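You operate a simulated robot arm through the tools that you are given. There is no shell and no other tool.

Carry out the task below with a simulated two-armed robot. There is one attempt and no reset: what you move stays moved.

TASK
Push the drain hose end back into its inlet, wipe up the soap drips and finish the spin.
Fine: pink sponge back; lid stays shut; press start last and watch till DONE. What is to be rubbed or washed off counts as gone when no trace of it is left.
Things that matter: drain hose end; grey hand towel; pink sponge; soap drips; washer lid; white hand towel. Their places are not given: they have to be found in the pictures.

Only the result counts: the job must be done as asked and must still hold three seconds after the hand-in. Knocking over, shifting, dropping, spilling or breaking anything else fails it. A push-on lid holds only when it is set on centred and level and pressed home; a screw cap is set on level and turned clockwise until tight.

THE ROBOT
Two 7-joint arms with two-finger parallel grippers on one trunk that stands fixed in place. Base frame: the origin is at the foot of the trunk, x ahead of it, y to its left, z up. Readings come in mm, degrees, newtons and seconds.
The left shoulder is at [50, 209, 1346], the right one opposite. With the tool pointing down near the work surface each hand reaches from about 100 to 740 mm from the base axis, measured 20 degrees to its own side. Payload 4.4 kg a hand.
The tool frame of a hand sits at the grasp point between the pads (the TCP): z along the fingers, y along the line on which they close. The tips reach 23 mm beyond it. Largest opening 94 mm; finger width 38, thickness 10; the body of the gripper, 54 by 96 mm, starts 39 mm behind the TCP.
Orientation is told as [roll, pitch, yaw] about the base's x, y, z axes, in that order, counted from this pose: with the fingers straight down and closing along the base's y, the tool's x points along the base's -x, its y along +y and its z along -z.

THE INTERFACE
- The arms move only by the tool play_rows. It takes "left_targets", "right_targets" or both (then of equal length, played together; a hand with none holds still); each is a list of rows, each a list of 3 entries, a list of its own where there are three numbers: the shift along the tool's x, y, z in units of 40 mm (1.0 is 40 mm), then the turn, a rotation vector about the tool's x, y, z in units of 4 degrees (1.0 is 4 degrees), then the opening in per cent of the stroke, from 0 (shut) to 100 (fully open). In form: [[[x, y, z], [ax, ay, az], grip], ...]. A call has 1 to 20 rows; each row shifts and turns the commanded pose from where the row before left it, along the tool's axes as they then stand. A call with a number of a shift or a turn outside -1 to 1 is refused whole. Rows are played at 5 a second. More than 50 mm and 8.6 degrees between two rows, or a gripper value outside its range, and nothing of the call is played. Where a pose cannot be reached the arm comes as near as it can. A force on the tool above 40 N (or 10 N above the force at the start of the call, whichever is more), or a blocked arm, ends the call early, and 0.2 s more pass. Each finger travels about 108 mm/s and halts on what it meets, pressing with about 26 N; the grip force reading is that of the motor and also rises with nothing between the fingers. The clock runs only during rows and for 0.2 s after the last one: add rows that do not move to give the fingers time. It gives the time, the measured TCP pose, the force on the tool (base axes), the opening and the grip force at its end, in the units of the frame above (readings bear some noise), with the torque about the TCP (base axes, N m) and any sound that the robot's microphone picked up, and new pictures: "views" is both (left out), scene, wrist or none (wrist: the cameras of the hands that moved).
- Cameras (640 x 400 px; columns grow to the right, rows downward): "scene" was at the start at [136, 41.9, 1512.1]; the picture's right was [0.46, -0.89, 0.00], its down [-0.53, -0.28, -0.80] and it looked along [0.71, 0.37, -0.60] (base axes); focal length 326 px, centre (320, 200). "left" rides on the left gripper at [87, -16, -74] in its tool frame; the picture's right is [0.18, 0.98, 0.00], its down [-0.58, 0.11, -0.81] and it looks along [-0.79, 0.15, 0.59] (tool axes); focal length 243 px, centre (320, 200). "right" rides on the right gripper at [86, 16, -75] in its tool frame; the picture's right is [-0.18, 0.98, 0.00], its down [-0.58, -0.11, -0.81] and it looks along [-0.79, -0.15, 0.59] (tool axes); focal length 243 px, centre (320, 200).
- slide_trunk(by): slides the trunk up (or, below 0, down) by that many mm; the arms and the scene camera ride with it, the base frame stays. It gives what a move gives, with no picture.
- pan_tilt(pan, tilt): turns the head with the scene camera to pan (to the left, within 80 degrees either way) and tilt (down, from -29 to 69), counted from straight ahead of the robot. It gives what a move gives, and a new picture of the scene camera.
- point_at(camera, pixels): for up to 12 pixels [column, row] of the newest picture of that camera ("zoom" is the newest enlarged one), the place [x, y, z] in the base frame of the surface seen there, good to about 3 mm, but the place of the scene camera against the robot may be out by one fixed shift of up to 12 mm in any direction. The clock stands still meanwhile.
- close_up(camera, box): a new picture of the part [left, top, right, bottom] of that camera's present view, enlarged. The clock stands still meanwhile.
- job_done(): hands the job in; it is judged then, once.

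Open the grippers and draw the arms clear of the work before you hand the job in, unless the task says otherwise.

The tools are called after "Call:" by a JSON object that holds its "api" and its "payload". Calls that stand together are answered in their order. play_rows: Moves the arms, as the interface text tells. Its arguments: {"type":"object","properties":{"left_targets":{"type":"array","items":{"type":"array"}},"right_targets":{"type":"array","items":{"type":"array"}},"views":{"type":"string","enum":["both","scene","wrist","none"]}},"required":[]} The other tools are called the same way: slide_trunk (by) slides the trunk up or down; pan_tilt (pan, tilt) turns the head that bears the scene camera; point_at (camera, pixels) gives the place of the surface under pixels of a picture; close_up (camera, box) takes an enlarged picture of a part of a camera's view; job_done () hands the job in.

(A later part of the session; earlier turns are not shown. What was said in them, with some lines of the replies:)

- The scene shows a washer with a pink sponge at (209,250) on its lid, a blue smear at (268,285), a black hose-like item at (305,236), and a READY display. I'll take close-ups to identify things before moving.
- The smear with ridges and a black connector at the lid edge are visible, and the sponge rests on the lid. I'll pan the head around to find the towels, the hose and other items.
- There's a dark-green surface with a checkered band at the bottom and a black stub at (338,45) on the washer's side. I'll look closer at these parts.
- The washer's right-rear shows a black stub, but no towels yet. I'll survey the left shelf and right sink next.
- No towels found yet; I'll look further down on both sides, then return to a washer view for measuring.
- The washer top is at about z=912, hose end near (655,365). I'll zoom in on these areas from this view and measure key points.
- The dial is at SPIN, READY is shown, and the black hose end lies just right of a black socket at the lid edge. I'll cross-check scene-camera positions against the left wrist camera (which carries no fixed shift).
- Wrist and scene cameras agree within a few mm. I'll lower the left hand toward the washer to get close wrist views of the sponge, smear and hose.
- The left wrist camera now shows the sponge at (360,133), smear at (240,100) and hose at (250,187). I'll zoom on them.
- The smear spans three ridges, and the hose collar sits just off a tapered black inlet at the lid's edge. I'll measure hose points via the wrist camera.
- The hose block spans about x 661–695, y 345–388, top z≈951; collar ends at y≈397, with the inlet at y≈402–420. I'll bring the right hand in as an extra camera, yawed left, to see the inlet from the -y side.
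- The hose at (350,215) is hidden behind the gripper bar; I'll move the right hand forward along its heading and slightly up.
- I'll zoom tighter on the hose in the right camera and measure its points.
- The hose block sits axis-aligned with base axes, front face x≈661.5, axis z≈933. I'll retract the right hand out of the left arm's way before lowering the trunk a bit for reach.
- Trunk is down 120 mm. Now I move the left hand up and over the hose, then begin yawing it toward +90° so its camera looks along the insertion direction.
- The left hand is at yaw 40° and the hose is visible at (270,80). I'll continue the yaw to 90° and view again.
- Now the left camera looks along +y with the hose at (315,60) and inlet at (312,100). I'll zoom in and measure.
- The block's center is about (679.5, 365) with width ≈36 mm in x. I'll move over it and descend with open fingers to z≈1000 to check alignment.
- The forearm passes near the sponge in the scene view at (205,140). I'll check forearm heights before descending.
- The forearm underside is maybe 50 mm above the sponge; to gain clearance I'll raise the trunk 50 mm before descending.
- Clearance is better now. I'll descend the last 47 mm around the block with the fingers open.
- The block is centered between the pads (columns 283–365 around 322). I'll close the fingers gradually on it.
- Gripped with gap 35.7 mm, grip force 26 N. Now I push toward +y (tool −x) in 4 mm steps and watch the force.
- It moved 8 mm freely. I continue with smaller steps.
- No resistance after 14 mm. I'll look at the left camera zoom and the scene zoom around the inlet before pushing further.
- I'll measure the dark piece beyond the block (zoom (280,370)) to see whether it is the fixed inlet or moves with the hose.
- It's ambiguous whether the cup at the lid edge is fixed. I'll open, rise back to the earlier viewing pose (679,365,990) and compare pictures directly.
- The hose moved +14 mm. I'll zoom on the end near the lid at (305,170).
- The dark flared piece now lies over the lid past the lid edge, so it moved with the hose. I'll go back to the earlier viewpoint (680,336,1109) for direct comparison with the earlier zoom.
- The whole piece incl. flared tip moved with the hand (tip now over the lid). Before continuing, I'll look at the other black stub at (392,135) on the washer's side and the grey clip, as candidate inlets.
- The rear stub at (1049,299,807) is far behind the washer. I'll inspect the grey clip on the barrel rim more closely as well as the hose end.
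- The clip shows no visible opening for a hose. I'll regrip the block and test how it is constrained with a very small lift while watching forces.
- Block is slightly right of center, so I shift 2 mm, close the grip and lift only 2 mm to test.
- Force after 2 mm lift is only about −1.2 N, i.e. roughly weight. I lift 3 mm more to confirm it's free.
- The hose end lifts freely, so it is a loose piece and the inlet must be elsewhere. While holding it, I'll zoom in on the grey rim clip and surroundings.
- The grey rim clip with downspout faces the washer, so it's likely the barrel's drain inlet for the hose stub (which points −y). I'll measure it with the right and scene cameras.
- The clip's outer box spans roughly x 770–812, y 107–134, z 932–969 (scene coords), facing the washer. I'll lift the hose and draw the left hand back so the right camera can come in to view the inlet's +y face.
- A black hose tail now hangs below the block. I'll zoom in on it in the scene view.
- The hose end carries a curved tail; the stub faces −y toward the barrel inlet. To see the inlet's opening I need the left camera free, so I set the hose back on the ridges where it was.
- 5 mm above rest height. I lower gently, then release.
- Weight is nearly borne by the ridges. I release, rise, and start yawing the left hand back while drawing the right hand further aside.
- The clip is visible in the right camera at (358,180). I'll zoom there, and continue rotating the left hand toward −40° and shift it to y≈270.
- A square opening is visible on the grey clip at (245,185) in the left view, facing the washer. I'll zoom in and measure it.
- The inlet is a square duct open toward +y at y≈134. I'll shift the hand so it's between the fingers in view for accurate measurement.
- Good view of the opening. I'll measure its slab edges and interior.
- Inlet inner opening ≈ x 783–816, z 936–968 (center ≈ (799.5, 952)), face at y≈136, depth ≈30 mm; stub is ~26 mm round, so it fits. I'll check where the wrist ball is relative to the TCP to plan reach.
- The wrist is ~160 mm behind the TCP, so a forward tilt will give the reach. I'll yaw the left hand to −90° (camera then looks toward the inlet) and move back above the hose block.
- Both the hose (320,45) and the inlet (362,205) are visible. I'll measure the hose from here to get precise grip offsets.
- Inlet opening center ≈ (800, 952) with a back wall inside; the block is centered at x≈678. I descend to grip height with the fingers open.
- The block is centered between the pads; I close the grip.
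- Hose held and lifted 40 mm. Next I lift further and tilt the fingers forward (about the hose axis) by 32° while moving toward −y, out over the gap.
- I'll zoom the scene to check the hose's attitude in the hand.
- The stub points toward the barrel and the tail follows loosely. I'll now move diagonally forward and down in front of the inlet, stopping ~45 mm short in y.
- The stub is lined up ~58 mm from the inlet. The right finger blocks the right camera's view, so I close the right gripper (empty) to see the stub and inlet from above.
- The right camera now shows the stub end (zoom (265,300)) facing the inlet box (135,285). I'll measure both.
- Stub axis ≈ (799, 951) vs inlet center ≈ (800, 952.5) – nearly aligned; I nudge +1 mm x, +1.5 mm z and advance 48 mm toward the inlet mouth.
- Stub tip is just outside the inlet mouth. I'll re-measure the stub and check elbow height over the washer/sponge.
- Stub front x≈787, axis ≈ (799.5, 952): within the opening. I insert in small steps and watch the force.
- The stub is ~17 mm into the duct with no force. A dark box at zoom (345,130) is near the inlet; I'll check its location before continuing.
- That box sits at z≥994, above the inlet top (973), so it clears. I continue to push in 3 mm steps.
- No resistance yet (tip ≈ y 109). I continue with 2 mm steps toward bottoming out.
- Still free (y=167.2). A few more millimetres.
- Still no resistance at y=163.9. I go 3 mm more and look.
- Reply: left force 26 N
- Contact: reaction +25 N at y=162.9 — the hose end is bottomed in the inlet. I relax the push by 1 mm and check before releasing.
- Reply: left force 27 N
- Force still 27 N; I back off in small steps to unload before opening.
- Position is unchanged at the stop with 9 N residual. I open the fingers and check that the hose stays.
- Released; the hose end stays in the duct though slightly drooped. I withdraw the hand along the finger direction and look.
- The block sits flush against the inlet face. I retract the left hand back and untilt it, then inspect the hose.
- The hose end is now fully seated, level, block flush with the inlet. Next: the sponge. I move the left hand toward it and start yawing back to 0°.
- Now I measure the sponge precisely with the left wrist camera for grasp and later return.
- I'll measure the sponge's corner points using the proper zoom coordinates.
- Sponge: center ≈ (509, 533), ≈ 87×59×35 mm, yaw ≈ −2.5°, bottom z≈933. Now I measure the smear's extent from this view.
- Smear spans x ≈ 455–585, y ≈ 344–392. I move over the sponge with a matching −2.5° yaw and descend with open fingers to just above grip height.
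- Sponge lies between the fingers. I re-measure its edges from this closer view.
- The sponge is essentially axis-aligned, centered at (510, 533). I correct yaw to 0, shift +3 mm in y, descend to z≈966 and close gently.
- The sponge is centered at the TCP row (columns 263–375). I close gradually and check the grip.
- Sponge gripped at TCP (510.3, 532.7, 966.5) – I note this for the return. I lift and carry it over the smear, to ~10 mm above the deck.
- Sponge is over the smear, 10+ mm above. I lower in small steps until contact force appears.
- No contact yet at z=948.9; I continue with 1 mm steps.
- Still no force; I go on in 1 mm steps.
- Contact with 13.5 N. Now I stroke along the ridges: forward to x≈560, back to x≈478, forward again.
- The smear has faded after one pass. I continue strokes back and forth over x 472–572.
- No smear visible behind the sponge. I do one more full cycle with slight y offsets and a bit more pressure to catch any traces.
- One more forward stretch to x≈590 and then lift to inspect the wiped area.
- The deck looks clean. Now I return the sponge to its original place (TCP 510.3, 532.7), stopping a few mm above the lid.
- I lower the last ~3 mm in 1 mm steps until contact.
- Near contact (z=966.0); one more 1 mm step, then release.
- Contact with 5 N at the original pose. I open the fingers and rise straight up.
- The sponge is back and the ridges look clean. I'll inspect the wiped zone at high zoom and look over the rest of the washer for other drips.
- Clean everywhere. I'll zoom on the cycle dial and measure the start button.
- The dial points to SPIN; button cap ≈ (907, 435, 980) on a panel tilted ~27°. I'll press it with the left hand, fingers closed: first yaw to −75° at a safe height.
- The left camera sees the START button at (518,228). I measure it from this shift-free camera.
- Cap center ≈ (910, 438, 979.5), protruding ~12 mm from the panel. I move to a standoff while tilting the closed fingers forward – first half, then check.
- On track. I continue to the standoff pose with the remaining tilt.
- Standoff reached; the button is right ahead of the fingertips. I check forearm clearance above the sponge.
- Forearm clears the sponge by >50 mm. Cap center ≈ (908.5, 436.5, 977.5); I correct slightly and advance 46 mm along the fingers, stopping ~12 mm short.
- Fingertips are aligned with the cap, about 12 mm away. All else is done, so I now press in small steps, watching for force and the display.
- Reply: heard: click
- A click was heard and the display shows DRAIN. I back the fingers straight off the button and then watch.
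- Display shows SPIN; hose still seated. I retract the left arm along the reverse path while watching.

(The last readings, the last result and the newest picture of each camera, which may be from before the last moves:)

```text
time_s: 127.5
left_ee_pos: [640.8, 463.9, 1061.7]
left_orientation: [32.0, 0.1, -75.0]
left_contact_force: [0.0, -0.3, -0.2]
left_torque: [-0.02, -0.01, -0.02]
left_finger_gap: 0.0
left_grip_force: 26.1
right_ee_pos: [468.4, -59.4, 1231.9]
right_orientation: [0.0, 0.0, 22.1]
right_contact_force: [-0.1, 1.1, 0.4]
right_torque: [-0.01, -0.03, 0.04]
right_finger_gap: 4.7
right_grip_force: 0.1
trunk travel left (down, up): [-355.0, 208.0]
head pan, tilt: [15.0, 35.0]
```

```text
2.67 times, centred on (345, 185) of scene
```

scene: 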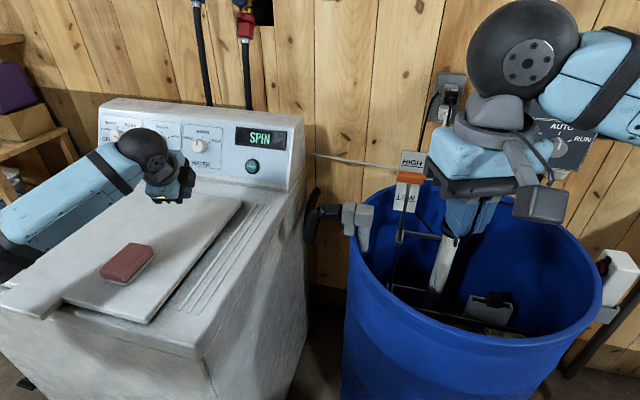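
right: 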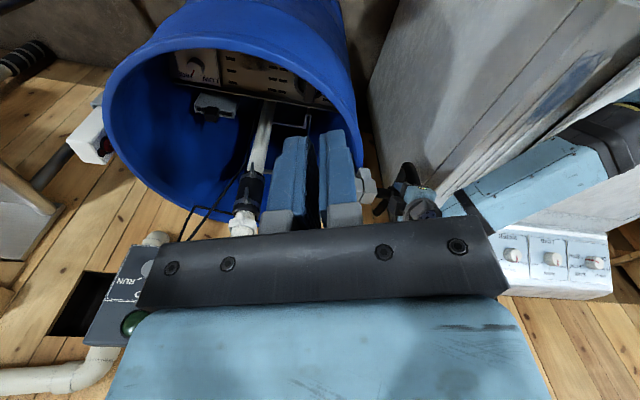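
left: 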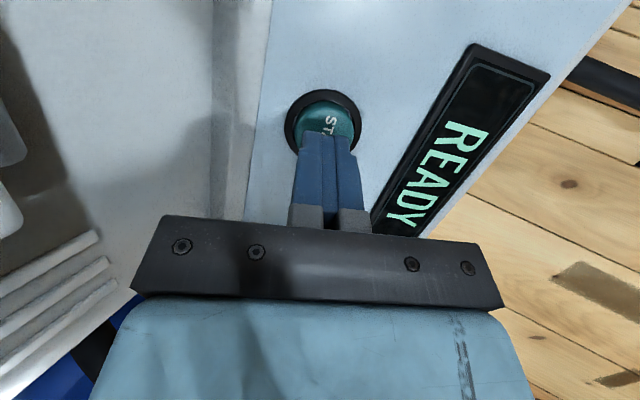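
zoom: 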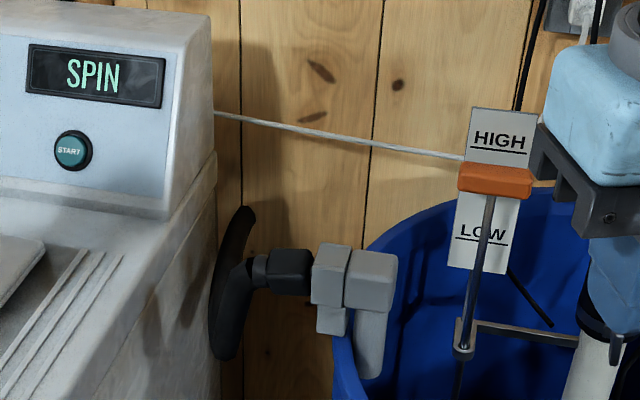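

SPIN continues; the barrel's float marker rises between LOW and HIGH (pump on AUTO). I continue retracting and keep watching.

Call:
{"api": "play_rows", "payload": {"left_targets": [[[0.303, -0.334, -0.328], [1, 0, 0], 20], [[0.303, -0.357, -0.304], [1, 0, 0], 50], [[0.303, -0.377, -0.278], [1, 0, 0], 80], [[0.303, -0.395, -0.251], [1, 0, 0], 100], [[0.303, -0.412, -0.223], [1, 0, 0], 100], [[0.303, -0.426, -0.194], [1, 0, 0], 100], [[0.303, -0.439, -0.164], [1, 0, 0], 100], [[0.303, -0.449, -0.1325], [1, 0, 0], 100]], "views": "scene"}}

Call:
{"api": "close_up", "payload": {"camera": "scene", "box": [225, 110, 465, 260]}}

```text
time_s: 129.3
left_ee_pos: [475.7, 519.0, 1092.8]
left_orientation: [0.0, 0.0, -75.0]
left_contact_force: [0.2, -0.1, 0.0]
left_torque: [0.05, -0.05, 0.02]
left_finger_gap: 94.0
left_grip_force: 0.1
right_ee_pos: [467.5, -58.6, 1231.7]
right_orientation: [0.0, 0.0, 21.9]
right_contact_force: [-0.2, -0.1, 0.3]
right_torque: [-0.02, 0.0, 0.02]
right_finger_gap: 4.8
right_grip_force: 0.0
trunk travel left (down, up): [-355.0, 208.0]
head pan, tilt: [15.0, 35.0]
```

scene: 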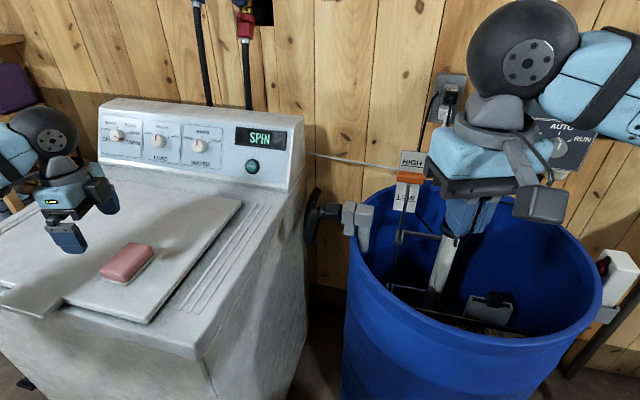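

```text
2.67 times, centred on (345, 185) of scene
```

zoom: 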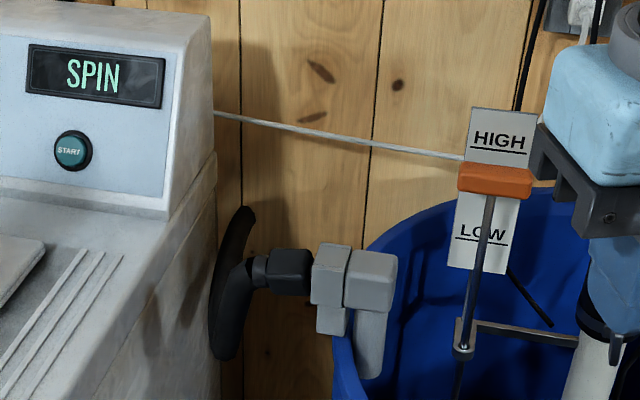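

Level is stable just under HIGH and SPIN goes on. I withdraw the left arm up and back, open the right gripper, and keep watching.

Call:
{"api": "play_rows", "payload": {"left_targets": [[[0, 0, -0.8], [0, 0, 0], 100], [[0, 0, -0.8], [0, 0, 0], 100], [[0.06, -0.25, -0.8], [0, 0, -1], 100], [[0.06, -0.25, -0.8], [0, 0, -1], 100], [[0.06, -0.25, -0.6], [0, 0, -1], 100], [[0.06, -0.25, -0.5], [0, 0, -1], 100], [[0, -0.25, 0], [0, 0, -1], 100], [[0, -0.25, 0], [0, 0, -1], 100], [[0, -0.25, 0], [0, 0, -1], 100], [[0, -0.25, 0], [0, 0, -1], 100], [[0, 0, 0], [0, 0, -1], 100], [[0, 0, 0], [0, 0, -1], 100], [[0, 0, 0], [0, 0, -1], 100], [[0, 0, 0], [0, 0, -1], 100], [[0, 0, 0], [0, 0, -1], 100], [[0, 0, 0], [0, 0, -1], 100], [[0, 0, 0], [0, 0, -1], 100], [[0, 0, 0], [0, 0, -1], 100]], "right_targets": [[[0, 0, 0], [0, 0, 0], 40], [[0, 0, 0], [0, 0, 0], 80], [[0, 0, 0], [0, 0, 0], 100], [[0, 0, 0], [0, 0, 0], 100], [[0, 0, 0], [0, 0, 0], 100], [[0, 0, 0], [0, 0, 0], 100], [[0, 0, 0], [0, 0, 0], 100], [[0, 0, 0], [0, 0, 0], 100], [[0, 0, 0], [0, 0, 0], 100], [[0, 0, 0], [0, 0, 0], 100], [[0, 0, 0], [0, 0, 0], 100], [[0, 0, 0], [0, 0, 0], 100], [[0, 0, 0], [0, 0, 0], 100], [[0, 0, 0], [0, 0, 0], 100], [[0, 0, 0], [0, 0, 0], 100], [[0, 0, 0], [0, 0, 0], 100], [[0, 0, 0], [0, 0, 0], 100], [[0, 0, 0], [0, 0, 0], 100]], "views": "scene"}}

Call:
{"api": "close_up", "payload": {"camera": "scene", "box": [225, 110, 465, 260]}}

```text
time_s: 133.1
left_ee_pos: [403.3, 490.6, 1264.5]
left_orientation: [0.1, 0.0, -10.9]
left_contact_force: [0.1, 0.0, 0.3]
left_torque: [-0.03, 0.02, 0.02]
left_finger_gap: 93.9
left_grip_force: 0.0
right_ee_pos: [468.7, -59.4, 1231.6]
right_orientation: [0.0, 0.0, 21.9]
right_contact_force: [-0.1, 0.4, -0.2]
right_torque: [0.0, -0.03, 0.0]
right_finger_gap: 94.0
right_grip_force: 0.1
trunk travel left (down, up): [-355.0, 208.0]
head pan, tilt: [15.0, 35.0]
```

scene: 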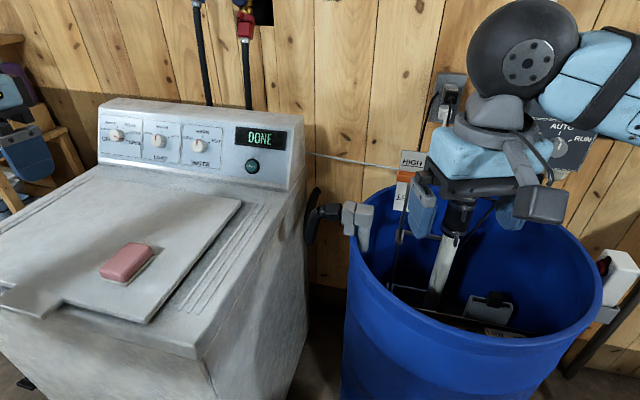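

```text
2.67 times, centred on (345, 185) of scene
```

zoom: 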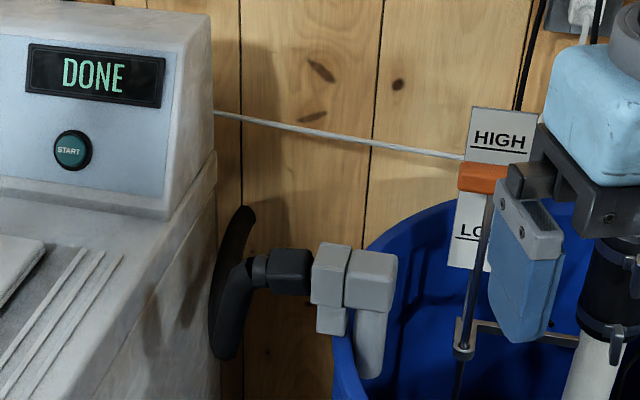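

The display reads DONE. I do a final check of the sponge, deck, hose and floor before handing in.

Call:
{"api": "close_up", "payload": {"camera": "scene", "box": [60, 190, 300, 340]}}

Call:
{"api": "pan_tilt", "payload": {"pan": 20, "tilt": 55}}

Call:
{"api": "close_up", "payload": {"camera": "scene", "box": [0, 0, 640, 400]}}

Call:
{"api": "close_up", "payload": {"camera": "scene", "box": [240, 0, 480, 150]}}

```text
2.67 times, centred on (180, 265) of scene
```

zoom: 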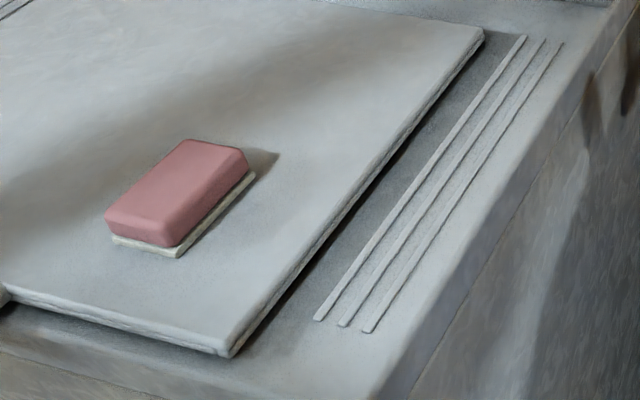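

```text
time_s: 134.0
left_ee_pos: [403.0, 491.1, 1264.5]
left_orientation: [0.0, 0.1, -11.1]
left_contact_force: [0.3, 0.0, 0.6]
left_torque: [-0.02, 0.01, 0.02]
left_finger_gap: 94.1
left_grip_force: 0.1
right_ee_pos: [469.1, -58.8, 1229.9]
right_orientation: [0.0, 0.1, 21.9]
right_contact_force: [0.2, -1.0, -0.6]
right_torque: [-0.02, 0.0, -0.01]
right_finger_gap: 94.1
right_grip_force: 0.0
trunk travel left (down, up): [-355.0, 208.0]
head pan, tilt: [20.0, 55.0]
```

scene: 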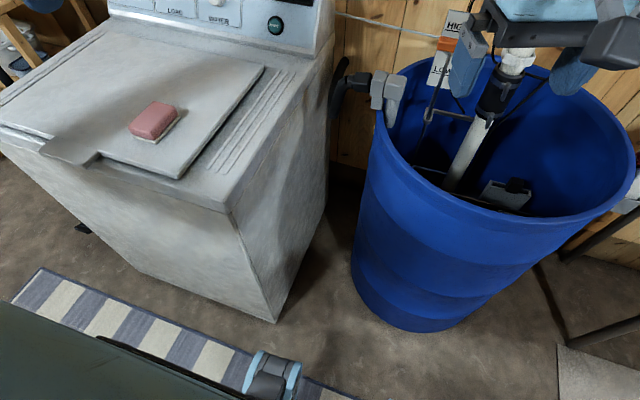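

```text
1.00 times, centred on (320, 200) of scene (not enlarged: the box is as wide or as high as the picture)
```

zoom: 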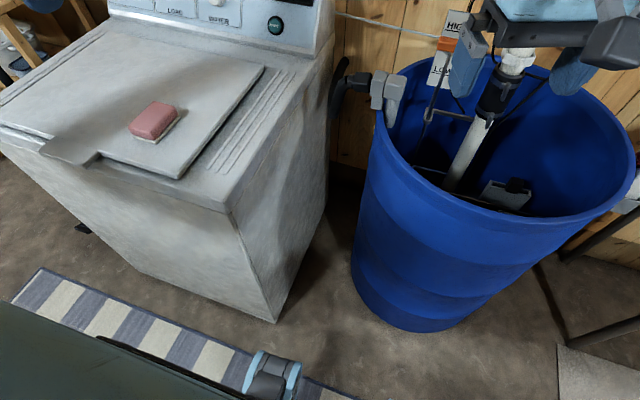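

```text
2.67 times, centred on (360, 75) of scene
```

zoom: 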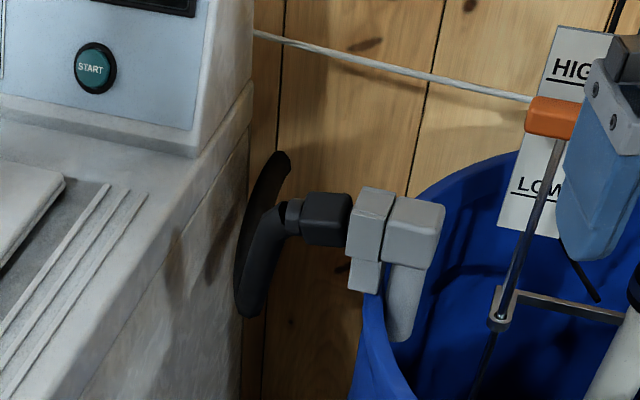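

Everything checks out: the hose is seated in the inlet, the drips are gone, the sponge is back on the shut lid, the display reads DONE, the floor is dry, and both grippers are open and clear. I hand the job in.

Call:
{"api": "job_done", "payload": {}}

```text
The job is handed in.
```

The job is handed in. The hose end is back in its inlet, the soap drips are wiped up, and the spin ran through to DONE.

- **Hose:** the end was lying loose on top of the washer. Its inlet is the grey fitting on the barrel rim, which faces the washer. I pushed the hose in until it hit a firm stop, and it stayed flush and level through the drain and spin. When I first took it for a partly pulled-out fitting, I slid it about 14 mm toward the lid, then picked it up from there.
- **Soap drips:** I wiped them off with the pink sponge. Close-ups afterwards showed no trace on the ridges or anywhere else I could see on the washer.
- **Sponge and lid:** the sponge is back where it lay on the lid. I never opened the lid.
- **Spin:** I pressed start last, heard the click, and saw the display go from DRAIN to SPIN to DONE. The floor was dry when I checked.

I never saw the grey and white hand towels, and the job didn't need them. Both grippers were open and clear of the work at hand-in.
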